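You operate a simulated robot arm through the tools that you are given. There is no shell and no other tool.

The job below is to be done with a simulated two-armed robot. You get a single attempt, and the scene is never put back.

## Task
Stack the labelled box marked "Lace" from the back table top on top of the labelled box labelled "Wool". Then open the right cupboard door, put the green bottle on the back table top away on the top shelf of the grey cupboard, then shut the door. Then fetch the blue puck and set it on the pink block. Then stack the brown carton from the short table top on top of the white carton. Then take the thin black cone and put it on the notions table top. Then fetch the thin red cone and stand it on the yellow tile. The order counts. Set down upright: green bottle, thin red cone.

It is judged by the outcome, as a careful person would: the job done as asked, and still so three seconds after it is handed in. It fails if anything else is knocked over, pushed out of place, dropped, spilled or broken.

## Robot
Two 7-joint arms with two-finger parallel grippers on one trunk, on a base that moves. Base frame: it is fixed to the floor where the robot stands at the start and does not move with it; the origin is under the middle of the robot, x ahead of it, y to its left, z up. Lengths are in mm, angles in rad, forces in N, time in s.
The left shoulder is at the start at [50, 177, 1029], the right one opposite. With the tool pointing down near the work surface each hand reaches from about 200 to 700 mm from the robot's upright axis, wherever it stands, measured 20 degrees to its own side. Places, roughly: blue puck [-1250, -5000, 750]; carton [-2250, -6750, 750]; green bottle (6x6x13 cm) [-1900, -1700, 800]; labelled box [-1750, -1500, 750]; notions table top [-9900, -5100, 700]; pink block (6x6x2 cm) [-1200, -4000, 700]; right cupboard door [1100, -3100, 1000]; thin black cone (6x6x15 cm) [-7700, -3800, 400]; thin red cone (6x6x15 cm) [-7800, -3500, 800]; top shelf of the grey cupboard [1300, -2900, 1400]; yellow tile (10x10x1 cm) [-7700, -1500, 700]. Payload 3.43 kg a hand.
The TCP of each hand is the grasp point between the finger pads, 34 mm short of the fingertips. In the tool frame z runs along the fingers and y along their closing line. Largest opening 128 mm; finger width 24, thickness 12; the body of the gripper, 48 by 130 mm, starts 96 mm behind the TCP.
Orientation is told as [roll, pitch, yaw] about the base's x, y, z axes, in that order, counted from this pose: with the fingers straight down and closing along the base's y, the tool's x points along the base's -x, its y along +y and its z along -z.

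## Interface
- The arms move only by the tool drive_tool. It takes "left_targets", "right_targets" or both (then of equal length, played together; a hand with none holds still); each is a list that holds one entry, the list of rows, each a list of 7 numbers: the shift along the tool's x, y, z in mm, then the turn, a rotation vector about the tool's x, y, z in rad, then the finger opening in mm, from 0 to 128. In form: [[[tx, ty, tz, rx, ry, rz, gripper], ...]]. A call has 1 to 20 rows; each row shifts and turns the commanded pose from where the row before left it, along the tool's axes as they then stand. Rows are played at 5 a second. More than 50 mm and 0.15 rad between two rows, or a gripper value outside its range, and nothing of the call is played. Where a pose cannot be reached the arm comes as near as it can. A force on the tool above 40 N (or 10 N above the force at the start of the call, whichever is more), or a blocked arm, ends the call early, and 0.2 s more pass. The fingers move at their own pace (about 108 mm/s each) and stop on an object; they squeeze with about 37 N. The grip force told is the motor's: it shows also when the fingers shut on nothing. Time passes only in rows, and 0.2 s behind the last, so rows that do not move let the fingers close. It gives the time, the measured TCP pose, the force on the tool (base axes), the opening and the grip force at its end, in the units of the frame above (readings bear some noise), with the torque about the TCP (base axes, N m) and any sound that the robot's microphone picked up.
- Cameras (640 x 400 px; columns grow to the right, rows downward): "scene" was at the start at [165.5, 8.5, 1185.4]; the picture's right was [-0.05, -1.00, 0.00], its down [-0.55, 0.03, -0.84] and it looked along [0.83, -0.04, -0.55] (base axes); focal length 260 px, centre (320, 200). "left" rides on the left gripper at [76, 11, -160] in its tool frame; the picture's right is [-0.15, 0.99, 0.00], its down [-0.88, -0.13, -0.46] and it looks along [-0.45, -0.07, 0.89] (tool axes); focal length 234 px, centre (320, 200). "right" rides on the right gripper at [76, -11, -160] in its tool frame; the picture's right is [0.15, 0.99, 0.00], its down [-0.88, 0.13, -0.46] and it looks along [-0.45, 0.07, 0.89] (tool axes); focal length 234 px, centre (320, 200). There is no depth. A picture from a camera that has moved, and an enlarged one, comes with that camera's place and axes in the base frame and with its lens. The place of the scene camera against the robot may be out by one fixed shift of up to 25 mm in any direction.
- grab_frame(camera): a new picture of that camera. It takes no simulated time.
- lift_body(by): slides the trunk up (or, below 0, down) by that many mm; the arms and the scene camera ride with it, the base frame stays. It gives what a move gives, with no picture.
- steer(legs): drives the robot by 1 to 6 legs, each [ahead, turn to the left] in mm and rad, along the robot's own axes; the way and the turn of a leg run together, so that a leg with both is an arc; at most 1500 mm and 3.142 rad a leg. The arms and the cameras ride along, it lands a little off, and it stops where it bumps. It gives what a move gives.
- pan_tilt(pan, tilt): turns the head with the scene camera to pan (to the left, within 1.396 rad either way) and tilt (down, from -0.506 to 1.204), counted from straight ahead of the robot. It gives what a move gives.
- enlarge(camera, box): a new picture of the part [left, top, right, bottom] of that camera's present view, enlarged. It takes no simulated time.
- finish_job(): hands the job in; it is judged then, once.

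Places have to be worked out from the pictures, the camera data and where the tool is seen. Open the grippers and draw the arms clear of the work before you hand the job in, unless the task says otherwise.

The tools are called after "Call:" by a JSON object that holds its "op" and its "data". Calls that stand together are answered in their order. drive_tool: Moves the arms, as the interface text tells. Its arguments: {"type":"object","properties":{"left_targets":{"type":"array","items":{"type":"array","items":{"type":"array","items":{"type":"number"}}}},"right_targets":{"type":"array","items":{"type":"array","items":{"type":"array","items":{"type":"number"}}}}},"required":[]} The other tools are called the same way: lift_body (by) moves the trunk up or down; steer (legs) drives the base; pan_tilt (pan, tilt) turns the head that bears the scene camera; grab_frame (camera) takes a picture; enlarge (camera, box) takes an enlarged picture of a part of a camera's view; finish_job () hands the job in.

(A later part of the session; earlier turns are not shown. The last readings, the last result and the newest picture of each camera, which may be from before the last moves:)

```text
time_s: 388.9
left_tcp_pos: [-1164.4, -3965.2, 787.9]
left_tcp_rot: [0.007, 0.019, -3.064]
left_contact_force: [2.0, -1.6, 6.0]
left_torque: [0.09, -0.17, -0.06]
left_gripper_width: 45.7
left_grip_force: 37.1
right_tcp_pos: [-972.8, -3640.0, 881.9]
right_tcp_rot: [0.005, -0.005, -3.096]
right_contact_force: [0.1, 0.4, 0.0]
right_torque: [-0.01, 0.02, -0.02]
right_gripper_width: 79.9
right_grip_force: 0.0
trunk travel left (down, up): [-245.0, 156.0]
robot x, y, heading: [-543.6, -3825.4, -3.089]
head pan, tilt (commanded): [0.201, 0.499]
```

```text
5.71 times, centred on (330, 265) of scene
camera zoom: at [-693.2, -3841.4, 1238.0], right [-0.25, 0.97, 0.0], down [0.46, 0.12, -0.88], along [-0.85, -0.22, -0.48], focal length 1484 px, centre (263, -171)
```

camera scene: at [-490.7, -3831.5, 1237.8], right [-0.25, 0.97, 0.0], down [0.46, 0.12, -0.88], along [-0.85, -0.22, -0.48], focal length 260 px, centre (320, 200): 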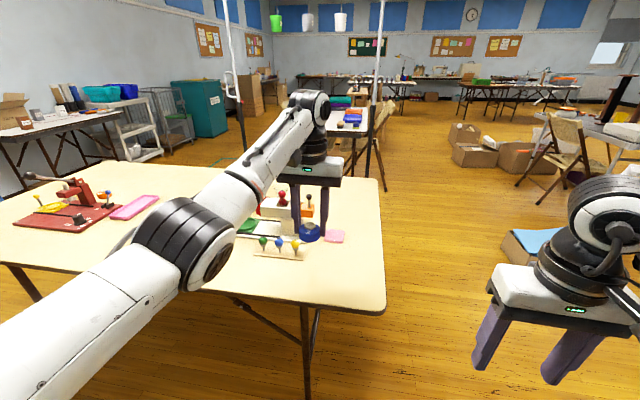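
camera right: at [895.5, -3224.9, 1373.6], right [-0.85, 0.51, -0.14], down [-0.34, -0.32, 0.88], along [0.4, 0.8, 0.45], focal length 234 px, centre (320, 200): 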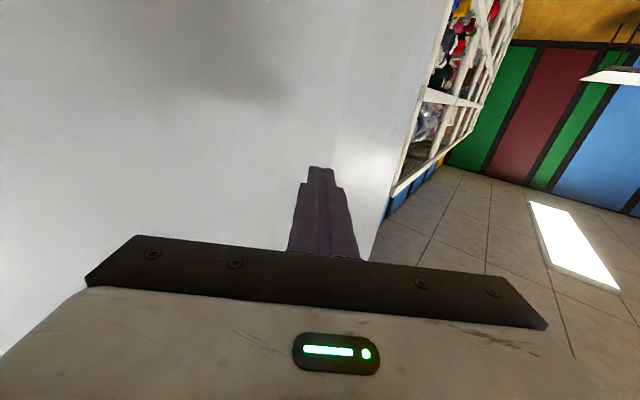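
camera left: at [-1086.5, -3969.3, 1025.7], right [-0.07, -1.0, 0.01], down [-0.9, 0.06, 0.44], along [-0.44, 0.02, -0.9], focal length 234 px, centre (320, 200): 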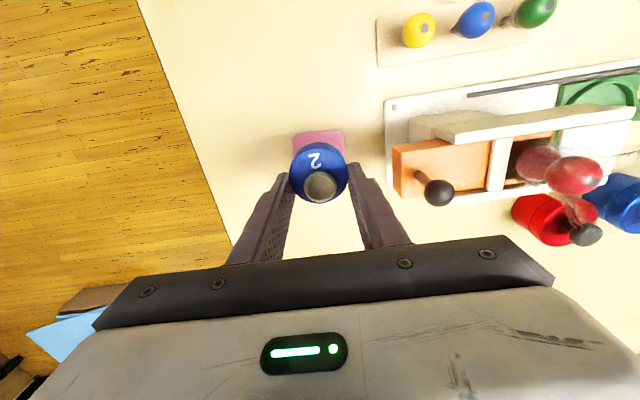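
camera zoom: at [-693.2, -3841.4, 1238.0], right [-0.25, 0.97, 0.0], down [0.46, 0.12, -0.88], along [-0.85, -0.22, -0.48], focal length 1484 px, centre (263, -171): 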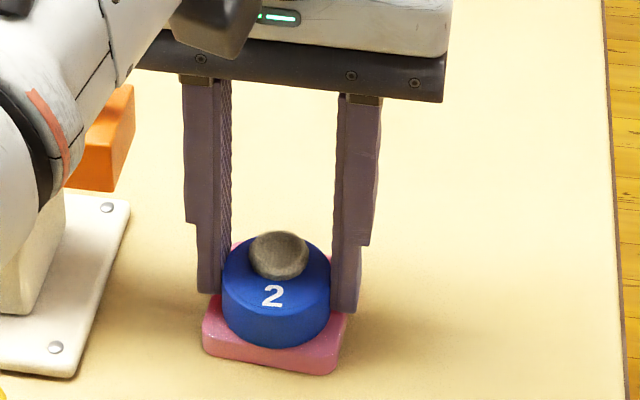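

Contact. The puck sits a few millimetres toward the near edge of the block, so I'll lift slightly, shift 4 mm outward and set it down, then release.

Call:
{"op": "drive_tool", "data": {"left_targets": [[[0, 0, -4, 0, 0, 0, 40], [-4, 0, 0, 0, 0, 0, 40], [0, 0, 3, 0, 0, 0, 40], [0, 0, 1, 0, 0, 0, 40], [0, 0, 0, 0, 0, 0, 40]]]}}

Call:
{"op": "drive_tool", "data": {"left_targets": [[[0, 0, 0, 0, 0, 0, 52], [0, 0, 0, 0, 0, 0, 60], [0, 0, 0, 0, 0, 0, 68], [0, 0, 0, 0, 0, 0, 74], [0, 0, -30, 0, 0, 0, 74], [0, 0, -45, 0, 0, 0, 74], [0, 0, -45, 0, 0, 0, 74]]]}}

Call:
{"op": "grab_frame", "data": {"camera": "left"}}

Call:
{"op": "enlarge", "data": {"camera": "scene", "box": [280, 230, 380, 300]}}

```text
time_s: 390.1
left_tcp_pos: [-1168.1, -3965.7, 787.7]
left_tcp_rot: [0.01, 0.02, -3.062]
left_contact_force: [0.9, -2.7, 6.6]
left_torque: [0.06, -0.15, -0.03]
left_gripper_width: 46.0
left_grip_force: 37.7
right_tcp_pos: [-972.1, -3638.5, 880.8]
right_tcp_rot: [0.005, -0.005, -3.093]
right_contact_force: [0.4, 0.3, -0.7]
right_torque: [0.02, 0.02, -0.01]
right_gripper_width: 79.8
right_grip_force: 0.1
trunk travel left (down, up): [-245.0, 156.0]
robot x, y, heading: [-543.5, -3828.8, -3.096]
head pan, tilt (commanded): [0.201, 0.499]
```

```text
time_s: 391.7
left_tcp_pos: [-1170.4, -3961.1, 908.0]
left_tcp_rot: [0.006, 0.021, -3.062]
left_contact_force: [0.1, -0.4, 0.4]
left_torque: [-0.04, 0.03, 0.01]
left_gripper_width: 74.1
left_grip_force: 0.1
right_tcp_pos: [-972.7, -3637.2, 881.8]
right_tcp_rot: [0.005, -0.004, -3.094]
right_contact_force: [-0.2, -0.6, 0.0]
right_torque: [0.0, -0.04, 0.01]
right_gripper_width: 80.0
right_grip_force: 0.0
trunk travel left (down, up): [-245.0, 156.0]
robot x, y, heading: [-544.3, -3830.3, -3.092]
head pan, tilt (commanded): [0.201, 0.499]
```

```text
taken
camera left: at [-1096.9, -3966.8, 1070.7], right [-0.07, -1.0, 0.01], down [-0.9, 0.06, 0.44], along [-0.44, 0.02, -0.9], focal length 234 px, centre (320, 200)
```

left: 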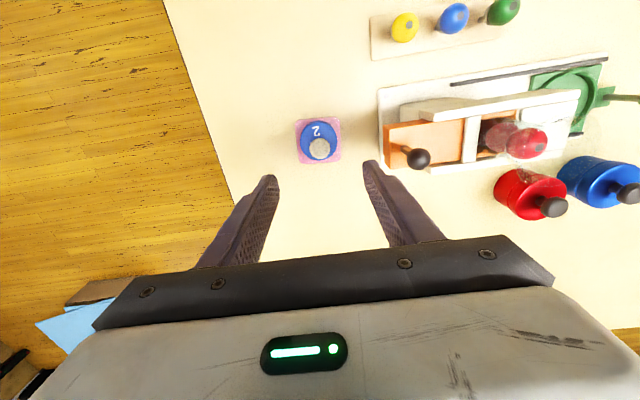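

```text
5.71 times, centred on (330, 265) of scene
camera zoom: at [-693.5, -3841.3, 1237.9], right [-0.25, 0.97, 0.0], down [0.46, 0.12, -0.88], along [-0.85, -0.22, -0.48], focal length 1484 px, centre (263, -171)
```

zoom: 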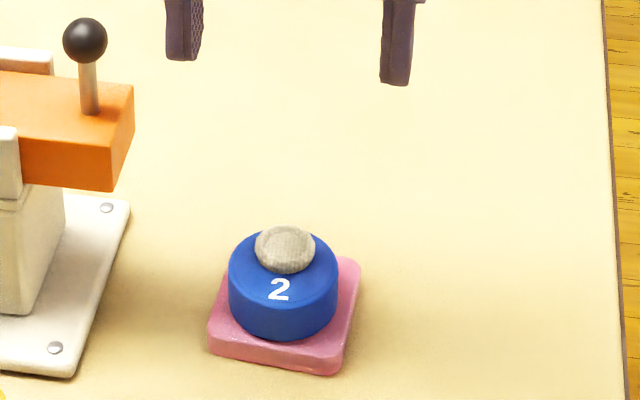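

The blue puck rests on the pink block. Next are the cartons: the "Clay" boxes on the table by the far wall, around (-2200,-6800). I'll back off, tuck the left hand in, and turn south to look.

Call:
{"op": "steer", "data": {"legs": [[-250, 0]]}}

Call:
{"op": "drive_tool", "data": {"left_targets": [[[45, 10, -10, 0, 0, 0, 100], [45, 10, -10, 0, 0, 0, 100], [45, 10, -10, 0, 0, 0, 100], [45, 10, -10, 0, 0, 0, 100], [30, 10, 0, 0, 0, 0, 100]]]}}

Call:
{"op": "steer", "data": {"legs": [[0, 1.5], [1400, 0]]}}

Call:
{"op": "pan_tilt", "data": {"pan": -0.6, "tilt": 0.3}}

Call:
{"op": "grab_frame", "data": {"camera": "scene"}}

```text
time_s: 393.5
left_tcp_pos: [-922.0, -3949.4, 909.4]
left_tcp_rot: [0.008, 0.02, -3.063]
left_contact_force: [0.7, -0.2, 0.2]
left_torque: [0.01, 0.01, 0.03]
left_gripper_width: 73.9
left_grip_force: 0.0
right_tcp_pos: [-724.7, -3624.2, 881.9]
right_tcp_rot: [0.005, -0.003, -3.099]
right_contact_force: [-0.4, 0.8, -0.5]
right_torque: [-0.01, -0.02, 0.02]
right_gripper_width: 79.8
right_grip_force: 0.0
trunk travel left (down, up): [-245.0, 156.0]
robot x, y, heading: [-296.7, -3818.2, -3.091]
head pan, tilt (commanded): [0.201, 0.499]
```

```text
time_s: 394.7
left_tcp_pos: [-911.3, -3950.6, 910.6]
left_tcp_rot: [0.008, 0.021, -3.065]
left_contact_force: [-0.5, 0.4, -0.3]
left_torque: [0.01, -0.03, -0.02]
left_gripper_width: 100.2
left_grip_force: 0.0
left hand out of reach, approached as far as the arm can: row 1, 2, 3, 4, 5
right_tcp_pos: [-722.8, -3624.9, 882.0]
right_tcp_rot: [0.007, -0.003, -3.099]
right_contact_force: [0.6, -0.1, -0.6]
right_torque: [0.0, 0.02, 0.0]
right_gripper_width: 79.9
right_grip_force: 0.0
trunk travel left (down, up): [-245.0, 156.0]
robot x, y, heading: [-292.3, -3817.4, -3.097]
head pan, tilt (commanded): [0.201, 0.499]
```

```text
time_s: 405.4
left_tcp_pos: [-201.1, -5845.8, 910.2]
left_tcp_rot: [0.01, 0.022, -1.537]
left_contact_force: [0.0, -0.7, -0.7]
left_torque: [-0.02, 0.04, 0.01]
left_gripper_width: 100.1
left_grip_force: 0.1
right_tcp_pos: [-518.4, -5644.6, 882.2]
right_tcp_rot: [0.004, -0.005, -1.57]
right_contact_force: [-0.2, -0.2, -0.1]
right_torque: [-0.01, -0.02, -0.01]
right_gripper_width: 80.0
right_grip_force: 0.1
trunk travel left (down, up): [-245.0, 156.0]
robot x, y, heading: [-309.6, -5225.1, -1.577]
head pan, tilt (commanded): [0.201, 0.499]
```

```text
time_s: 406.5
left_tcp_pos: [-202.2, -5846.8, 910.3]
left_tcp_rot: [0.008, 0.021, -1.539]
left_contact_force: [0.3, -0.3, 0.6]
left_torque: [-0.01, -0.02, 0.01]
left_gripper_width: 99.9
left_grip_force: 0.0
right_tcp_pos: [-518.4, -5644.3, 882.5]
right_tcp_rot: [0.004, -0.003, -1.571]
right_contact_force: [-0.9, 1.3, -0.1]
right_torque: [0.03, -0.03, -0.02]
right_gripper_width: 79.9
right_grip_force: 0.1
trunk travel left (down, up): [-245.0, 156.0]
robot x, y, heading: [-308.6, -5222.6, -1.572]
head pan, tilt (commanded): [-0.6, 0.3]
```

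```text
taken
camera scene: at [-353.9, -5357.8, 1256.2], right [-0.83, 0.56, 0.0], down [0.17, 0.24, -0.96], along [-0.54, -0.79, -0.3], focal length 260 px, centre (320, 200)
```

scene: 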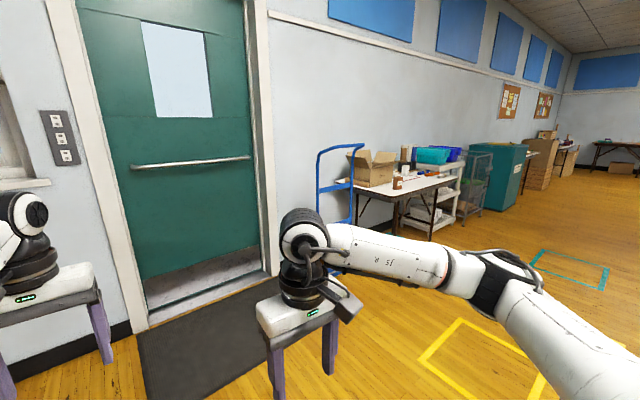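

The table with the Yarn box and Clay cartons is by the wall. I'll swing clear of this table's corner and drive over there.

Call:
{"op": "steer", "data": {"legs": [[330, 0], [0, -1.228], [1250, 0]]}}

Call:
{"op": "pan_tilt", "data": {"pan": 0.6, "tilt": 0.4}}

Call:
{"op": "grab_frame", "data": {"camera": "scene"}}

```text
time_s: 417.8
left_tcp_pos: [-2055.3, -6276.1, 910.1]
left_tcp_rot: [0.008, 0.02, -2.777]
left_contact_force: [-0.2, 0.6, -0.7]
left_torque: [0.03, -0.02, 0.0]
left_gripper_width: 100.1
left_grip_force: 0.1
right_tcp_pos: [-1968.8, -5912.5, 882.0]
right_tcp_rot: [0.006, -0.004, -2.81]
right_contact_force: [0.4, -0.4, -0.1]
right_torque: [-0.03, 0.03, 0.01]
right_gripper_width: 80.1
right_grip_force: 0.1
trunk travel left (down, up): [-245.0, 156.0]
robot x, y, heading: [-1502.1, -5970.5, -2.807]
head pan, tilt (commanded): [-0.6, 0.3]
```

```text
time_s: 419.1
left_tcp_pos: [-2055.7, -6277.6, 910.7]
left_tcp_rot: [0.01, 0.02, -2.777]
left_contact_force: [-0.1, 0.0, -0.2]
left_torque: [-0.03, -0.01, 0.01]
left_gripper_width: 100.2
left_grip_force: 0.1
right_tcp_pos: [-1968.9, -5912.1, 881.5]
right_tcp_rot: [0.003, -0.003, -2.81]
right_contact_force: [-0.2, -0.7, 0.1]
right_torque: [0.01, 0.04, -0.01]
right_gripper_width: 80.0
right_grip_force: 0.0
trunk travel left (down, up): [-245.0, 156.0]
robot x, y, heading: [-1501.6, -5974.2, -2.811]
head pan, tilt (commanded): [0.6, 0.4]
```

```text
taken
camera scene: at [-1616.2, -6057.5, 1247.0], right [-0.8, 0.59, 0.0], down [0.23, 0.31, -0.92], along [-0.55, -0.74, -0.39], focal length 260 px, centre (320, 200)
```

scene: 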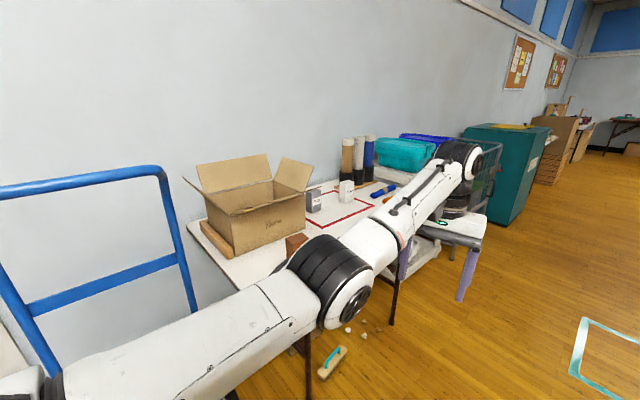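

The blue hand truck stands close on the left, so I'll pull the left hand in before turning.

Call:
{"op": "drive_tool", "data": {"left_targets": [[[45, 0, 0, 0, 0, 0, 100], [45, 0, 0, 0, 0, 0, 100], [45, 0, 0, 0, 0, 0, 100], [45, 0, 0, 0, 0, 0, 100], [40, 0, 0, 0, 0, 0, 100]]]}}

Call:
{"op": "grab_frame", "data": {"camera": "scene"}}

```text
time_s: 420.4
left_tcp_pos: [-2055.7, -6276.4, 909.9]
left_tcp_rot: [0.008, 0.021, -2.777]
left_contact_force: [0.9, -0.6, -0.4]
left_torque: [0.03, 0.0, 0.01]
left_gripper_width: 99.8
left_grip_force: 0.1
left hand out of reach, approached as far as the arm can: row 1, 2, 3, 4, 5
right_tcp_pos: [-1969.0, -5912.1, 882.1]
right_tcp_rot: [0.005, -0.005, -2.809]
right_contact_force: [-0.3, -1.1, 0.4]
right_torque: [-0.03, 0.01, -0.02]
right_gripper_width: 80.2
right_grip_force: 0.1
trunk travel left (down, up): [-245.0, 156.0]
robot x, y, heading: [-1500.5, -5973.6, -2.812]
head pan, tilt (commanded): [0.6, 0.4]
```

```text
taken
camera scene: at [-1616.1, -6057.5, 1247.0], right [-0.8, 0.59, 0.0], down [0.23, 0.31, -0.92], along [-0.55, -0.74, -0.39], focal length 260 px, centre (320, 200)
```

scene: 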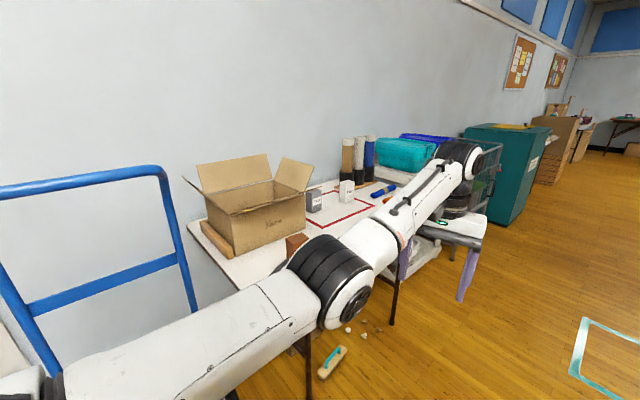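

The left arm doesn't retract straight back. I'll try moving it sideways to the left and down a little first.

Call:
{"op": "drive_tool", "data": {"left_targets": [[[0, 30, 0, 0, 0, 0, 100], [0, 30, 0, 0, 0, 0, 100]]]}}

```text
time_s: 420.9
left_tcp_pos: [-2032.2, -6333.2, 910.2]
left_tcp_rot: [0.007, 0.023, -2.779]
left_contact_force: [0.3, 0.5, 0.1]
left_torque: [0.01, 0.01, -0.01]
left_gripper_width: 100.0
left_grip_force: 0.0
right_tcp_pos: [-1969.2, -5912.9, 882.6]
right_tcp_rot: [0.007, -0.004, -2.81]
right_contact_force: [0.1, -0.1, -0.2]
right_torque: [0.01, 0.01, 0.04]
right_gripper_width: 79.8
right_grip_force: 0.1
trunk travel left (down, up): [-245.0, 156.0]
robot x, y, heading: [-1499.8, -5970.2, -2.811]
head pan, tilt (commanded): [0.6, 0.4]
```

Sideways works. Now I'll combine going left with coming back.

Call:
{"op": "drive_tool", "data": {"left_targets": [[[35, 25, 0, 0, 0, 0, 100], [35, 25, 0, 0, 0, 0, 100], [35, 25, 0, 0, 0, 0, 100]]]}}

```text
time_s: 421.8
left_tcp_pos: [-1909.0, -6368.1, 912.3]
left_tcp_rot: [0.009, 0.024, -2.775]
left_contact_force: [0.3, 0.0, -0.2]
left_torque: [0.02, -0.01, 0.01]
left_gripper_width: 100.2
left_grip_force: 0.0
right_tcp_pos: [-1968.1, -5912.2, 881.7]
right_tcp_rot: [0.004, -0.003, -2.811]
right_contact_force: [0.2, -0.9, 0.3]
right_torque: [0.02, -0.03, 0.0]
right_gripper_width: 79.8
right_grip_force: 0.0
trunk travel left (down, up): [-245.0, 156.0]
robot x, y, heading: [-1507.9, -5969.6, -2.809]
head pan, tilt (commanded): [0.6, 0.4]
```

Call:
{"op": "drive_tool", "data": {"left_targets": [[[42, 5, 0, 0, 0, 0, 100], [42, 5, 0, 0, 0, 0, 100], [42, 5, 0, 0, 0, 0, 100], [30, 5, 0, 0, 0, 0, 100]]]}}

Call:
{"op": "grab_frame", "data": {"camera": "scene"}}

```text
time_s: 422.8
left_tcp_pos: [-1755.6, -6329.1, 919.4]
left_tcp_rot: [0.01, 0.02, -2.777]
left_contact_force: [0.1, -0.8, 0.4]
left_torque: [-0.02, -0.03, -0.01]
left_gripper_width: 99.8
left_grip_force: 0.0
right_tcp_pos: [-1968.6, -5911.5, 881.9]
right_tcp_rot: [0.004, -0.003, -2.809]
right_contact_force: [-0.5, 0.6, 0.8]
right_torque: [0.02, 0.01, 0.0]
right_gripper_width: 80.2
right_grip_force: 0.1
trunk travel left (down, up): [-245.0, 156.0]
robot x, y, heading: [-1502.8, -5974.4, -2.809]
head pan, tilt (commanded): [0.6, 0.4]
```

```text
taken
camera scene: at [-1615.9, -6057.5, 1247.0], right [-0.8, 0.59, 0.0], down [0.23, 0.31, -0.92], along [-0.55, -0.74, -0.39], focal length 260 px, centre (320, 200)
```

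scene: 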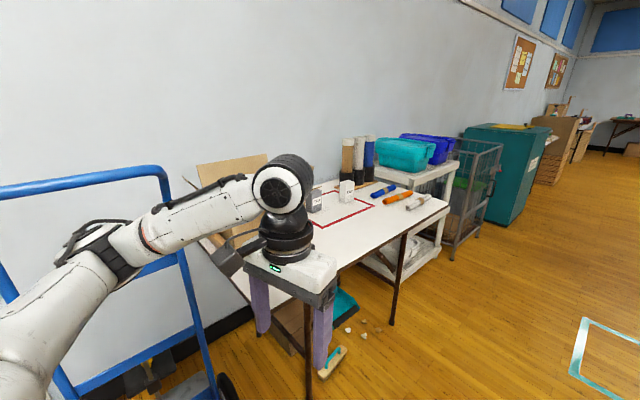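

Good, the left hand is tucked. Now I'll drive west in front of that table and face it.

Call:
{"op": "steer", "data": {"legs": [[0, -0.29], [680, 0], [0, 1.53]]}}

Call:
{"op": "pan_tilt", "data": {"pan": 0.0, "tilt": 0.4}}

Call:
{"op": "grab_frame", "data": {"camera": "scene"}}

```text
time_s: 431.2
left_tcp_pos: [-1913.8, -6358.2, 916.9]
left_tcp_rot: [0.01, 0.02, -1.52]
left_contact_force: [0.3, -0.1, 0.6]
left_torque: [0.07, 0.0, 0.01]
left_gripper_width: 100.2
left_grip_force: 0.2
right_tcp_pos: [-2375.8, -6430.9, 881.3]
right_tcp_rot: [0.007, -0.004, -1.551]
right_contact_force: [-0.3, 0.0, -0.3]
right_torque: [0.01, 0.0, 0.02]
right_gripper_width: 79.7
right_grip_force: 0.0
trunk travel left (down, up): [-245.0, 156.0]
robot x, y, heading: [-2173.6, -6009.1, -1.552]
head pan, tilt (commanded): [0.6, 0.4]
```

```text
time_s: 432.2
left_tcp_pos: [-1913.5, -6358.4, 917.5]
left_tcp_rot: [0.009, 0.02, -1.515]
left_contact_force: [-0.1, 0.2, 0.6]
left_torque: [-0.02, 0.02, 0.02]
left_gripper_width: 100.0
left_grip_force: 0.0
right_tcp_pos: [-2376.6, -6429.0, 882.2]
right_tcp_rot: [0.006, -0.004, -1.551]
right_contact_force: [-0.3, -0.9, 0.5]
right_torque: [-0.04, 0.0, 0.03]
right_gripper_width: 80.2
right_grip_force: 0.0
trunk travel left (down, up): [-245.0, 156.0]
robot x, y, heading: [-2177.9, -6007.1, -1.55]
head pan, tilt (commanded): [0.0, 0.4]
```

```text
taken
camera scene: at [-2164.0, -6154.9, 1247.0], right [-1.0, -0.02, 0.0], down [-0.01, 0.39, -0.92], along [0.02, -0.92, -0.39], focal length 260 px, centre (320, 200)
```

scene: 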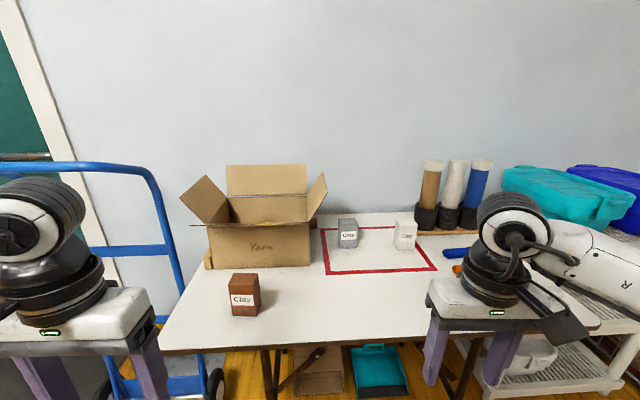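

Call:
{"op": "enlarge", "data": {"camera": "scene", "box": [180, 180, 460, 355]}}

```text
2.29 times, centred on (320, 268) of scene
camera zoom: at [-2164.0, -6154.9, 1247.0], right [-1.0, -0.02, 0.0], down [-0.01, 0.39, -0.92], along [0.02, -0.92, -0.39], focal length 594 px, centre (320, 46)
```

zoom: 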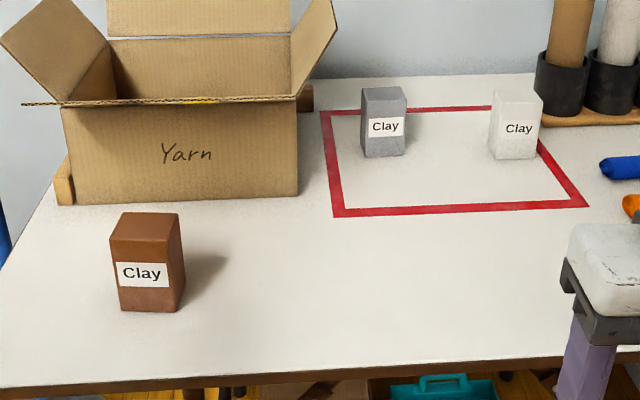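

The brown Clay carton is at about (-1966,-6665), with the white one at about (-2449,-6980) and the grey one beside it. I'll raise and tuck the right hand, then move up so the left hand is over the brown carton.

Call:
{"op": "drive_tool", "data": {"right_targets": [[[20, 0, -40, 0, 0, 0, 80], [30, 0, -35, 0, 0, 0, 80], [30, 0, -35, 0, 0, 0, 80], [20, 0, -40, 0, 0, 0, 80]]]}}

Call:
{"op": "steer", "data": {"legs": [[0, -0.02], [250, 0]]}}

Call:
{"op": "grab_frame", "data": {"camera": "left"}}

Call:
{"op": "grab_frame", "data": {"camera": "scene"}}

```text
time_s: 433.2
left_tcp_pos: [-1912.7, -6357.6, 916.8]
left_tcp_rot: [0.01, 0.019, -1.517]
left_contact_force: [-0.1, -1.1, -0.1]
left_torque: [0.03, -0.02, -0.01]
left_gripper_width: 100.1
left_grip_force: 0.1
right_tcp_pos: [-2381.3, -6329.9, 1032.3]
right_tcp_rot: [0.004, -0.004, -1.552]
right_contact_force: [-0.2, -0.2, -0.3]
right_torque: [0.04, 0.0, 0.02]
right_gripper_width: 79.9
right_grip_force: 0.0
trunk travel left (down, up): [-245.0, 156.0]
robot x, y, heading: [-2172.8, -6003.9, -1.551]
head pan, tilt (commanded): [0.0, 0.4]
```

```text
time_s: 435.3
left_tcp_pos: [-1923.2, -6611.5, 916.5]
left_tcp_rot: [0.009, 0.021, -1.542]
left_contact_force: [0.6, 0.1, -0.4]
left_torque: [0.01, 0.0, 0.0]
left_gripper_width: 100.1
left_grip_force: 0.1
right_tcp_pos: [-2388.9, -6570.3, 1031.2]
right_tcp_rot: [0.007, -0.004, -1.575]
right_contact_force: [0.3, -0.1, 0.3]
right_torque: [0.0, -0.01, -0.01]
right_gripper_width: 79.9
right_grip_force: 0.0
trunk travel left (down, up): [-245.0, 156.0]
robot x, y, heading: [-2174.1, -6252.9, -1.573]
head pan, tilt (commanded): [0.0, 0.4]
```

```text
taken
camera left: at [-1914.0, -6538.6, 1079.6], right [0.99, -0.12, 0.01], down [-0.11, -0.89, 0.44], along [-0.05, -0.43, -0.9], focal length 234 px, centre (320, 200)
```

left: 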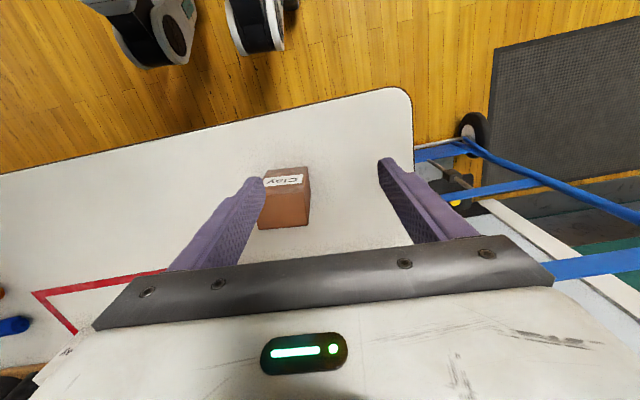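

```text
taken
camera scene: at [-2168.4, -6401.6, 1246.9], right [-1.0, 0.0, 0.0], down [0.0, 0.39, -0.92], along [0.0, -0.92, -0.39], focal length 260 px, centre (320, 200)
```

scene: 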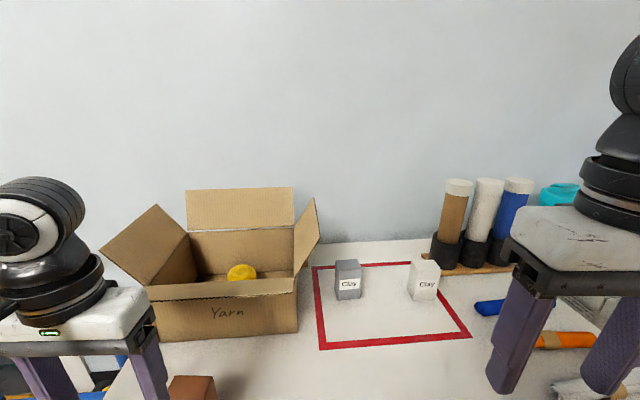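

Call:
{"op": "enlarge", "data": {"camera": "left", "box": [220, 140, 360, 240]}}

Call:
{"op": "enlarge", "data": {"camera": "scene", "box": [310, 230, 500, 360]}}

```text
4.00 times, centred on (290, 190) of left
camera zoom: at [-1914.0, -6538.6, 1079.6], right [0.99, -0.12, 0.01], down [-0.11, -0.89, 0.44], along [-0.05, -0.43, -0.9], focal length 937 px, centre (440, 240)
```

zoom: 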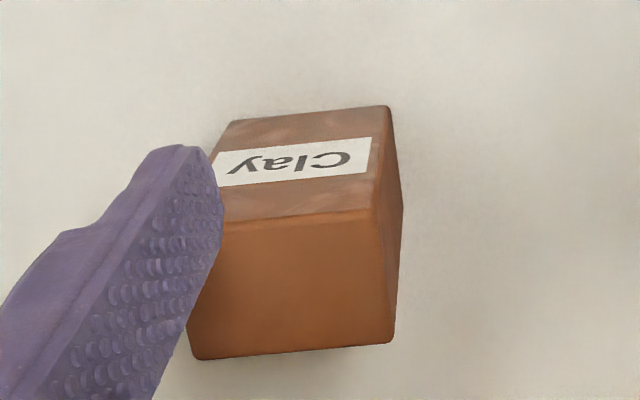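

```text
3.08 times, centred on (405, 295) of scene
camera zoom: at [-2168.4, -6401.6, 1246.9], right [-1.0, 0.0, 0.0], down [0.0, 0.39, -0.92], along [0.0, -0.92, -0.39], focal length 799 px, centre (58, -92)
```

zoom: 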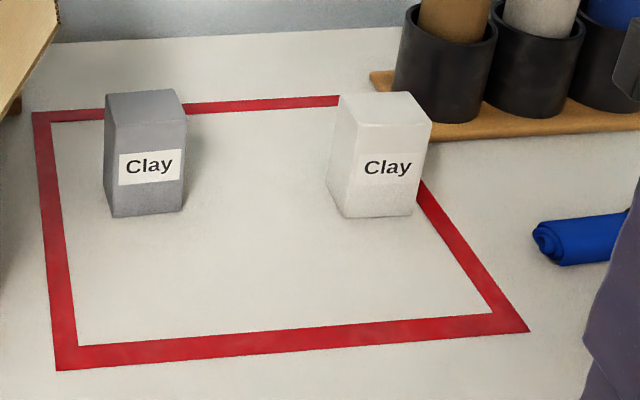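

The brown carton is about 55×48×100 mm, centred at (-1975,-6672), with its top at z≈822. I'll bring the left hand over it, lower and grip.

Call:
{"op": "drive_tool", "data": {"left_targets": [[[-29.5, -27.3, 0, 0, 0, 0, 100], [-29.5, -27.3, 0, 0, 0, 0, 100], [0, 0, 40, 0, 0, 0, 100], [0, 0, 0, 0, 0, 0, 100]]]}}

Call:
{"op": "grab_frame", "data": {"camera": "left"}}

```text
time_s: 436.3
left_tcp_pos: [-1973.2, -6671.2, 876.8]
left_tcp_rot: [0.009, 0.02, -1.547]
left_contact_force: [-0.3, 0.3, -0.6]
left_torque: [0.0, 0.02, -0.01]
left_gripper_width: 100.0
left_grip_force: 0.1
right_tcp_pos: [-2388.2, -6572.4, 1032.4]
right_tcp_rot: [0.005, -0.003, -1.575]
right_contact_force: [-0.1, -0.4, -0.1]
right_torque: [0.03, -0.01, -0.01]
right_gripper_width: 80.0
right_grip_force: 0.0
trunk travel left (down, up): [-245.0, 156.0]
robot x, y, heading: [-2173.4, -6251.0, -1.572]
head pan, tilt (commanded): [0.0, 0.4]
```

```text
taken
camera left: at [-1965.5, -6598.0, 1039.1], right [0.99, -0.12, 0.01], down [-0.11, -0.89, 0.44], along [-0.05, -0.43, -0.9], focal length 234 px, centre (320, 200)
```

left: 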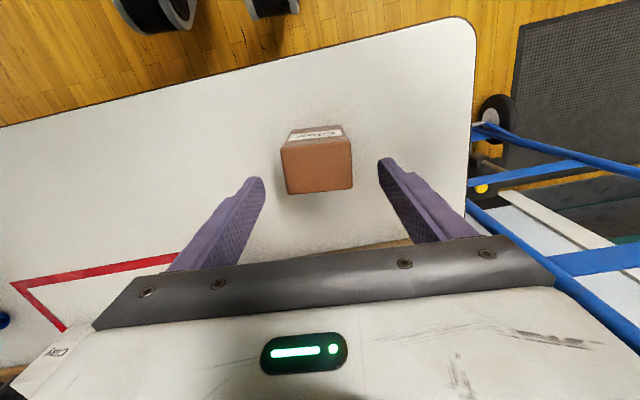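

Centred and aligned. Lowering to grip height and closing.

Call:
{"op": "drive_tool", "data": {"left_targets": [[[0, 0, 42, 0, 0, 0, 100], [0, 0, 42, 0, 0, 0, 100], [0, 0, 0, 0, 0, 0, 80], [0, 0, 0, 0, 0, 0, 60], [0, 0, 0, 0, 0, 0, 45], [0, 0, 0, 0, 0, 0, 45], [0, 0, 0, 0, 0, 0, 45]]]}}

Call:
{"op": "grab_frame", "data": {"camera": "left"}}

```text
time_s: 437.9
left_tcp_pos: [-1972.2, -6667.8, 790.1]
left_tcp_rot: [0.008, 0.019, -1.542]
left_contact_force: [-1.8, 1.0, 0.8]
left_torque: [-0.06, 0.14, -0.02]
left_gripper_width: 61.8
left_grip_force: 37.2
right_tcp_pos: [-2389.5, -6571.1, 1031.7]
right_tcp_rot: [0.005, -0.003, -1.575]
right_contact_force: [0.7, 0.0, 0.4]
right_torque: [-0.02, 0.0, -0.01]
right_gripper_width: 80.1
right_grip_force: 0.0
trunk travel left (down, up): [-245.0, 156.0]
robot x, y, heading: [-2174.7, -6248.0, -1.571]
head pan, tilt (commanded): [0.0, 0.4]
```

```text
taken
camera left: at [-1963.5, -6596.2, 952.9], right [0.99, -0.12, 0.01], down [-0.11, -0.89, 0.44], along [-0.05, -0.43, -0.9], focal length 234 px, centre (320, 200)
```

left: 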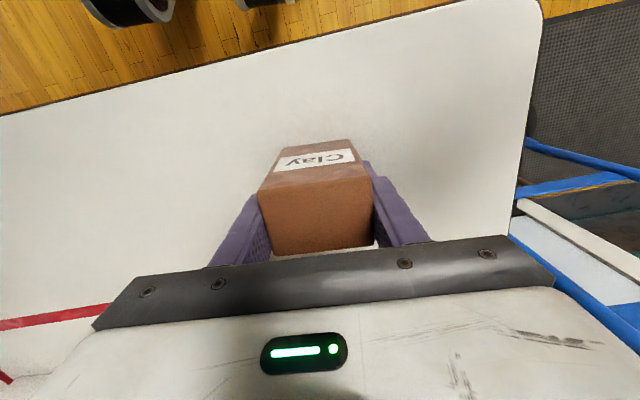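

Gripped at 61.8 mm. Lifting.

Call:
{"op": "drive_tool", "data": {"left_targets": [[[0, 0, -20, 0, 0, 0, 45], [0, 0, -45, 0, 0, 0, 45], [0, 0, -45, 0, 0, 0, 45], [0, 0, -45, 0, 0, 0, 45], [0, 0, -35, 0, 0, 0, 45]]]}}

Call:
{"op": "grab_frame", "data": {"camera": "scene"}}

```text
time_s: 439.1
left_tcp_pos: [-1972.4, -6673.1, 981.7]
left_tcp_rot: [0.009, 0.023, -1.543]
left_contact_force: [0.1, 0.2, -2.2]
left_torque: [-0.03, -0.02, 0.01]
left_gripper_width: 61.8
left_grip_force: 37.4
right_tcp_pos: [-2388.9, -6570.9, 1031.5]
right_tcp_rot: [0.005, -0.003, -1.576]
right_contact_force: [-0.1, 0.2, 1.1]
right_torque: [0.01, 0.0, 0.02]
right_gripper_width: 80.0
right_grip_force: 0.0
trunk travel left (down, up): [-245.0, 156.0]
robot x, y, heading: [-2171.8, -6251.6, -1.573]
head pan, tilt (commanded): [0.0, 0.4]
```

```text
taken
camera scene: at [-2168.5, -6401.2, 1246.9], right [-1.0, 0.0, 0.0], down [0.0, 0.39, -0.92], along [0.0, -0.92, -0.39], focal length 260 px, centre (320, 200)
```

scene: 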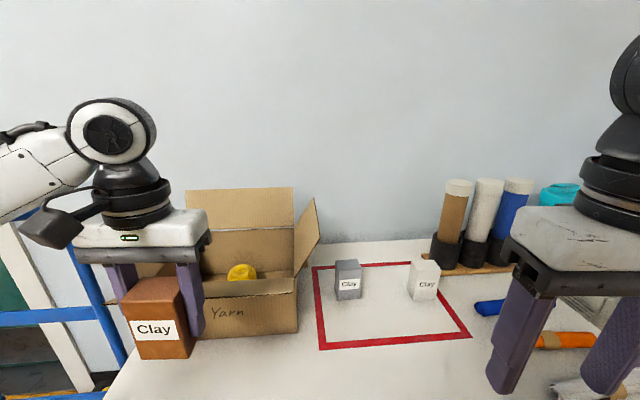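

Held (about 2.2 N). The white carton is at about (-2462,-6976), with its top at z≈818 and slight yaw ~0.08. I'll back off, go west 470 mm and face the table again.

Call:
{"op": "steer", "data": {"legs": [[-150, 0], [0, -1.57], [468, 0], [0, 1.57]]}}

Call:
{"op": "pan_tilt", "data": {"pan": 0.25, "tilt": 0.5}}

Call:
{"op": "grab_frame", "data": {"camera": "scene"}}

```text
time_s: 450.4
left_tcp_pos: [-2445.8, -6538.2, 981.8]
left_tcp_rot: [0.009, 0.02, -1.557]
left_contact_force: [0.8, -0.6, -3.1]
left_torque: [-0.03, 0.0, -0.05]
left_gripper_width: 61.9
left_grip_force: 37.6
right_tcp_pos: [-2859.2, -6431.1, 1031.5]
right_tcp_rot: [0.004, -0.004, -1.589]
right_contact_force: [0.3, 0.6, 0.0]
right_torque: [-0.01, 0.0, 0.01]
right_gripper_width: 80.1
right_grip_force: 0.0
trunk travel left (down, up): [-245.0, 156.0]
robot x, y, heading: [-2641.9, -6113.5, -1.587]
head pan, tilt (commanded): [0.0, 0.4]
```

```text
time_s: 451.2
left_tcp_pos: [-2447.1, -6537.1, 981.3]
left_tcp_rot: [0.009, 0.022, -1.556]
left_contact_force: [0.7, 0.5, -3.9]
left_torque: [0.0, -0.02, -0.05]
left_gripper_width: 62.0
left_grip_force: 37.2
right_tcp_pos: [-2859.7, -6430.6, 1031.1]
right_tcp_rot: [0.006, -0.004, -1.589]
right_contact_force: [-0.2, -0.3, -0.2]
right_torque: [-0.01, -0.01, 0.0]
right_gripper_width: 80.1
right_grip_force: 0.0
trunk travel left (down, up): [-245.0, 156.0]
robot x, y, heading: [-2643.6, -6116.0, -1.594]
head pan, tilt (commanded): [0.25, 0.499]
```

```text
taken
camera scene: at [-2615.0, -6259.5, 1237.8], right [-0.97, -0.23, 0.0], down [-0.11, 0.47, -0.88], along [0.2, -0.85, -0.48], focal length 260 px, centre (320, 200)
```

scene: 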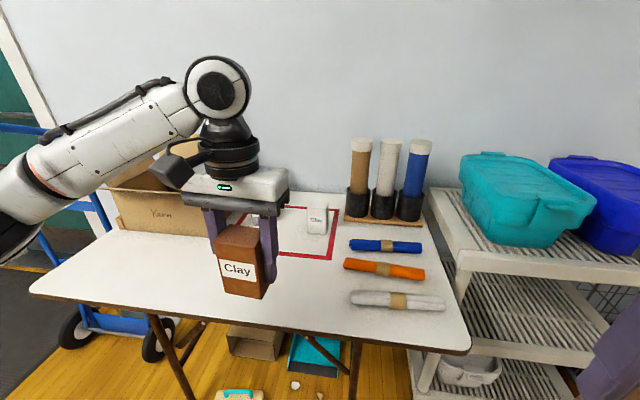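

I'll straighten, roll forward 235 mm, then extend the left hand over the white carton.

Call:
{"op": "steer", "data": {"legs": [[0, 0.02], [235, 0]]}}

Call:
{"op": "drive_tool", "data": {"left_targets": [[[-45, 0, 0, 0, 0, 0, 45], [-45, 0, 0, 0, 0, 0, 45], [-45, 0, 0, 0, 0, 0, 45]]]}}

Call:
{"op": "enlarge", "data": {"camera": "scene", "box": [180, 130, 420, 310]}}

Call:
{"op": "grab_frame", "data": {"camera": "left"}}

```text
time_s: 453.3
left_tcp_pos: [-2435.9, -6770.0, 982.4]
left_tcp_rot: [0.01, 0.022, -1.536]
left_contact_force: [-0.6, -0.1, -3.2]
left_torque: [0.01, 0.01, 0.01]
left_gripper_width: 61.9
left_grip_force: 36.6
right_tcp_pos: [-2851.6, -6671.2, 1031.4]
right_tcp_rot: [0.006, -0.004, -1.569]
right_contact_force: [0.0, -0.6, -0.8]
right_torque: [0.05, -0.02, 0.01]
right_gripper_width: 80.0
right_grip_force: 0.0
trunk travel left (down, up): [-245.0, 156.0]
robot x, y, heading: [-2638.5, -6347.3, -1.569]
head pan, tilt (commanded): [0.25, 0.499]
```

```text
time_s: 454.1
left_tcp_pos: [-2431.4, -6903.8, 981.2]
left_tcp_rot: [0.01, 0.021, -1.535]
left_contact_force: [0.6, -0.4, -3.1]
left_torque: [0.03, 0.01, -0.04]
left_gripper_width: 61.9
left_grip_force: 36.8
right_tcp_pos: [-2852.6, -6672.0, 1032.8]
right_tcp_rot: [0.005, -0.004, -1.569]
right_contact_force: [-0.7, 0.6, -0.1]
right_torque: [-0.01, -0.03, -0.02]
right_gripper_width: 80.0
right_grip_force: 0.0
trunk travel left (down, up): [-245.0, 156.0]
robot x, y, heading: [-2639.4, -6351.4, -1.571]
head pan, tilt (commanded): [0.25, 0.499]
```

```text
2.22 times, centred on (300, 220) of scene
camera zoom: at [-2610.9, -6495.9, 1237.7], right [-0.97, -0.25, 0.0], down [-0.12, 0.46, -0.88], along [0.22, -0.85, -0.48], focal length 577 px, centre (364, 156)
```

zoom: 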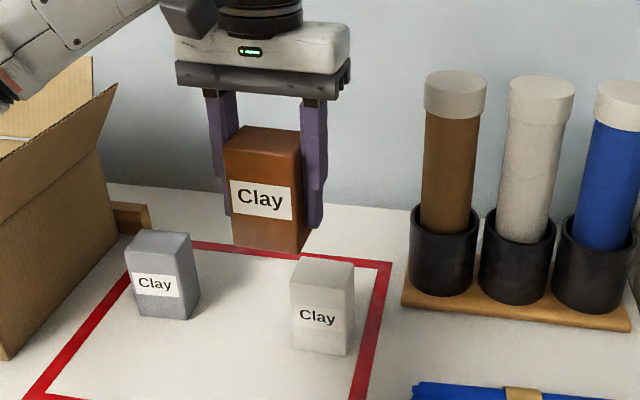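

```text
taken
camera left: at [-2423.5, -6832.0, 1142.0], right [0.99, -0.11, 0.01], down [-0.1, -0.89, 0.44], along [-0.04, -0.43, -0.9], focal length 234 px, centre (320, 200)
```

left: 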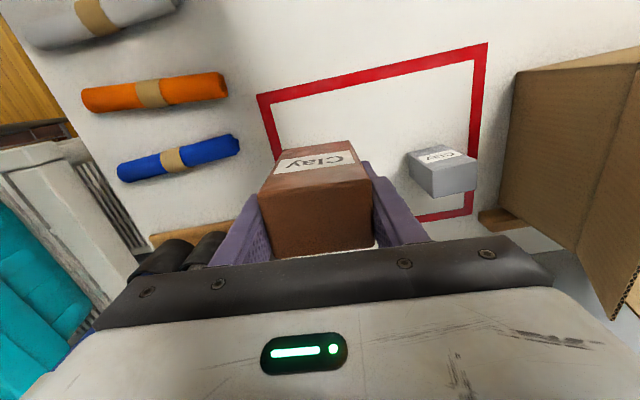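

Comparing both cartons in one picture, the white one's true centre comes to about (-2454,-6967). I'll shift over it and lower to about 15 mm above.

Call:
{"op": "drive_tool", "data": {"left_targets": [[[-29, -12.4, 0, 0, 0, 0, 45], [-29, -12.4, 0, 0, 0, 0, 45], [0, 0, 40, 0, 0, 0, 45], [0, 0, 34, 0, 0, 0, 45], [0, 0, 0, 0, 0, 0, 45]]]}}

Call:
{"op": "enlarge", "data": {"camera": "scene", "box": [240, 170, 380, 300]}}

Call:
{"op": "grab_frame", "data": {"camera": "left"}}

```text
time_s: 455.3
left_tcp_pos: [-2454.5, -6960.3, 902.9]
left_tcp_rot: [0.008, 0.022, -1.538]
left_contact_force: [-0.5, -1.0, -2.3]
left_torque: [-0.03, -0.02, 0.02]
left_gripper_width: 61.6
left_grip_force: 36.8
right_tcp_pos: [-2851.3, -6672.6, 1030.7]
right_tcp_rot: [0.006, -0.004, -1.568]
right_contact_force: [0.8, 0.2, 0.8]
right_torque: [0.03, 0.01, 0.0]
right_gripper_width: 79.9
right_grip_force: 0.1
trunk travel left (down, up): [-245.0, 156.0]
robot x, y, heading: [-2638.0, -6348.8, -1.562]
head pan, tilt (commanded): [0.25, 0.499]
```

```text
3.08 times, centred on (310, 235) of scene
camera zoom: at [-2610.6, -6495.5, 1237.8], right [-0.97, -0.25, 0.0], down [-0.12, 0.46, -0.88], along [0.22, -0.85, -0.48], focal length 799 px, centre (351, 92)
```

zoom: 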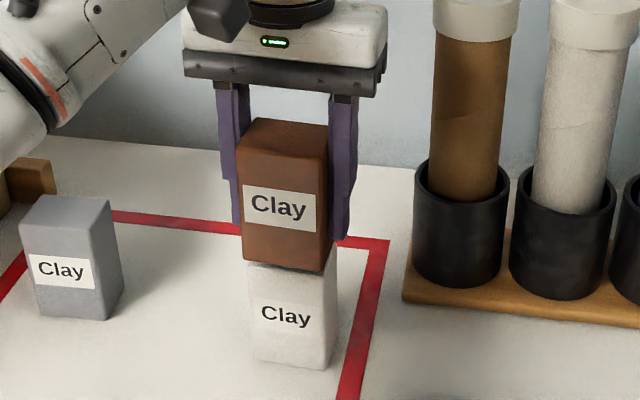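

```text
taken
camera left: at [-2445.8, -6887.5, 1065.2], right [0.99, -0.11, 0.01], down [-0.1, -0.89, 0.44], along [-0.04, -0.43, -0.9], focal length 234 px, centre (320, 200)
```

left: 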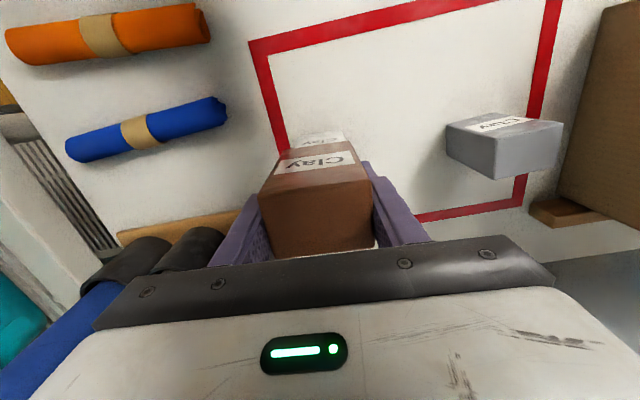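

Brown should go about 7 mm west and 4 mm toward me. I'll correct and lower gently to contact.

Call:
{"op": "drive_tool", "data": {"left_targets": [[[4.2, -6.5, 0, 0, 0, 0, 45], [0, 0, 6, 0, 0, 0, 45], [0, 0, 3, 0, 0, 0, 45], [0, 0, 0, 0, 0, 0, 45]]]}}

Call:
{"op": "enlarge", "data": {"camera": "scene", "box": [260, 200, 360, 290]}}

```text
time_s: 456.3
left_tcp_pos: [-2459.3, -6957.8, 894.6]
left_tcp_rot: [0.009, 0.021, -1.536]
left_contact_force: [-0.1, 0.1, -2.6]
left_torque: [-0.03, -0.01, 0.02]
left_gripper_width: 61.7
left_grip_force: 37.1
right_tcp_pos: [-2850.8, -6672.1, 1031.9]
right_tcp_rot: [0.007, -0.003, -1.567]
right_contact_force: [-0.4, -0.6, 0.6]
right_torque: [-0.01, 0.02, -0.05]
right_gripper_width: 80.0
right_grip_force: 0.0
trunk travel left (down, up): [-245.0, 156.0]
robot x, y, heading: [-2638.5, -6351.1, -1.567]
head pan, tilt (commanded): [0.25, 0.499]
```

```text
4.44 times, centred on (310, 245) of scene
camera zoom: at [-2610.5, -6495.6, 1237.8], right [-0.97, -0.25, 0.0], down [-0.12, 0.46, -0.88], along [0.22, -0.85, -0.48], focal length 1154 px, centre (364, 0)
```

zoom: 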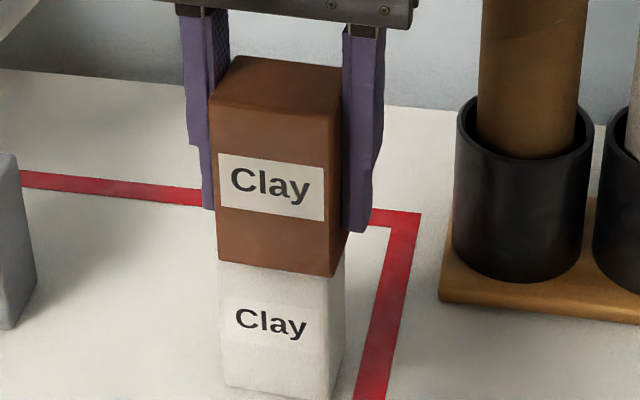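

Well aligned now. Lowering in 2 mm steps.

Call:
{"op": "drive_tool", "data": {"left_targets": [[[0, 0, 2, 0, 0, 0, 45], [0, 0, 2, 0, 0, 0, 45], [0, 0, 0, 0, 0, 0, 45]]]}}

```text
time_s: 457.1
left_tcp_pos: [-2460.4, -6957.8, 891.3]
left_tcp_rot: [0.009, 0.02, -1.536]
left_contact_force: [0.1, -0.7, -2.7]
left_torque: [0.0, 0.02, 0.01]
left_gripper_width: 62.0
left_grip_force: 37.1
right_tcp_pos: [-2852.1, -6671.1, 1032.4]
right_tcp_rot: [0.006, -0.003, -1.566]
right_contact_force: [-0.2, 0.4, 0.2]
right_torque: [-0.01, -0.03, -0.03]
right_gripper_width: 79.9
right_grip_force: 0.1
trunk travel left (down, up): [-245.0, 156.0]
robot x, y, heading: [-2645.1, -6348.0, -1.567]
head pan, tilt (commanded): [0.25, 0.499]
```

The weight still hangs on the hand. I'll step down further.

Call:
{"op": "drive_tool", "data": {"left_targets": [[[0, 0, 2, 0, 0, 0, 45], [0, 0, 2, 0, 0, 0, 45], [0, 0, 0, 0, 0, 0, 45]]]}}

```text
time_s: 457.9
left_tcp_pos: [-2460.0, -6956.9, 890.4]
left_tcp_rot: [0.008, 0.015, -1.536]
left_contact_force: [2.1, -1.1, 19.8]
left_torque: [0.13, 0.27, 0.01]
left_gripper_width: 61.7
left_grip_force: 37.1
right_tcp_pos: [-2851.7, -6670.4, 1034.9]
right_tcp_rot: [0.006, -0.006, -1.566]
right_contact_force: [0.5, 0.5, -0.4]
right_torque: [0.01, 0.03, 0.0]
right_gripper_width: 80.1
right_grip_force: 0.0
trunk travel left (down, up): [-245.0, 156.0]
robot x, y, heading: [-2639.7, -6349.5, -1.563]
head pan, tilt (commanded): [0.25, 0.499]
```

Contact at 20 N. I'll ease up 2 mm and then open and rise.

Call:
{"op": "drive_tool", "data": {"left_targets": [[[0, 0, -2, 0, 0, 0, 45], [0, 0, 0, 0, 0, 0, 66], [0, 0, 0, 0, 0, 0, 76], [0, 0, 0, 0, 0, 0, 86], [0, 0, 0, 0, 0, 0, 90], [0, 0, -25, 0, 0, 0, 90], [0, 0, -45, 0, 0, 0, 90], [0, 0, -40, 0, 0, 0, 90]]]}}

Call:
{"op": "enlarge", "data": {"camera": "scene", "box": [220, 170, 400, 300]}}

Call:
{"op": "grab_frame", "data": {"camera": "left"}}

```text
time_s: 459.7
left_tcp_pos: [-2459.9, -6959.3, 999.9]
left_tcp_rot: [0.006, 0.019, -1.535]
left_contact_force: [0.1, -0.8, 0.1]
left_torque: [-0.01, 0.02, 0.01]
left_gripper_width: 90.1
left_grip_force: 0.1
right_tcp_pos: [-2850.7, -6670.6, 1031.3]
right_tcp_rot: [0.007, -0.005, -1.568]
right_contact_force: [0.7, 0.7, -0.2]
right_torque: [0.0, 0.0, 0.0]
right_gripper_width: 79.9
right_grip_force: 0.1
trunk travel left (down, up): [-245.0, 156.0]
robot x, y, heading: [-2642.4, -6348.4, -1.569]
head pan, tilt (commanded): [0.25, 0.499]
```

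```text
3.08 times, centred on (310, 235) of scene
camera zoom: at [-2610.8, -6494.9, 1237.8], right [-0.97, -0.25, 0.0], down [-0.12, 0.46, -0.88], along [0.22, -0.85, -0.48], focal length 799 px, centre (351, 92)
```

zoom: 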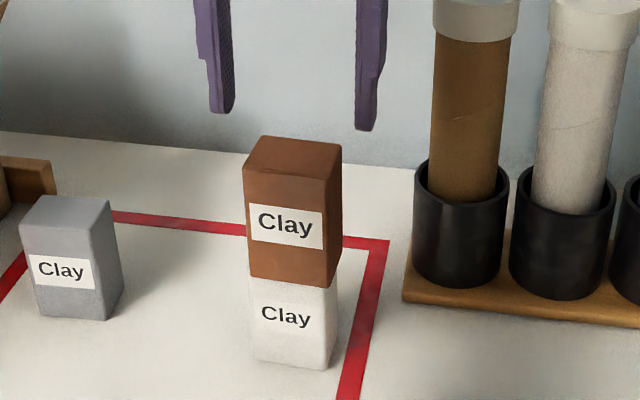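

```text
taken
camera left: at [-2451.1, -6887.3, 1161.5], right [0.99, -0.11, 0.0], down [-0.1, -0.89, 0.44], along [-0.04, -0.43, -0.9], focal length 234 px, centre (320, 200)
```

left: 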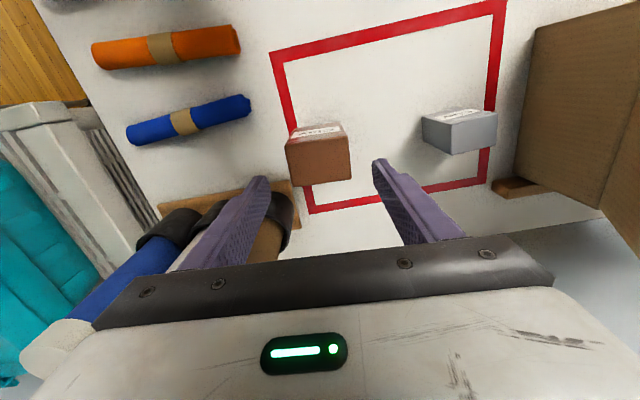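

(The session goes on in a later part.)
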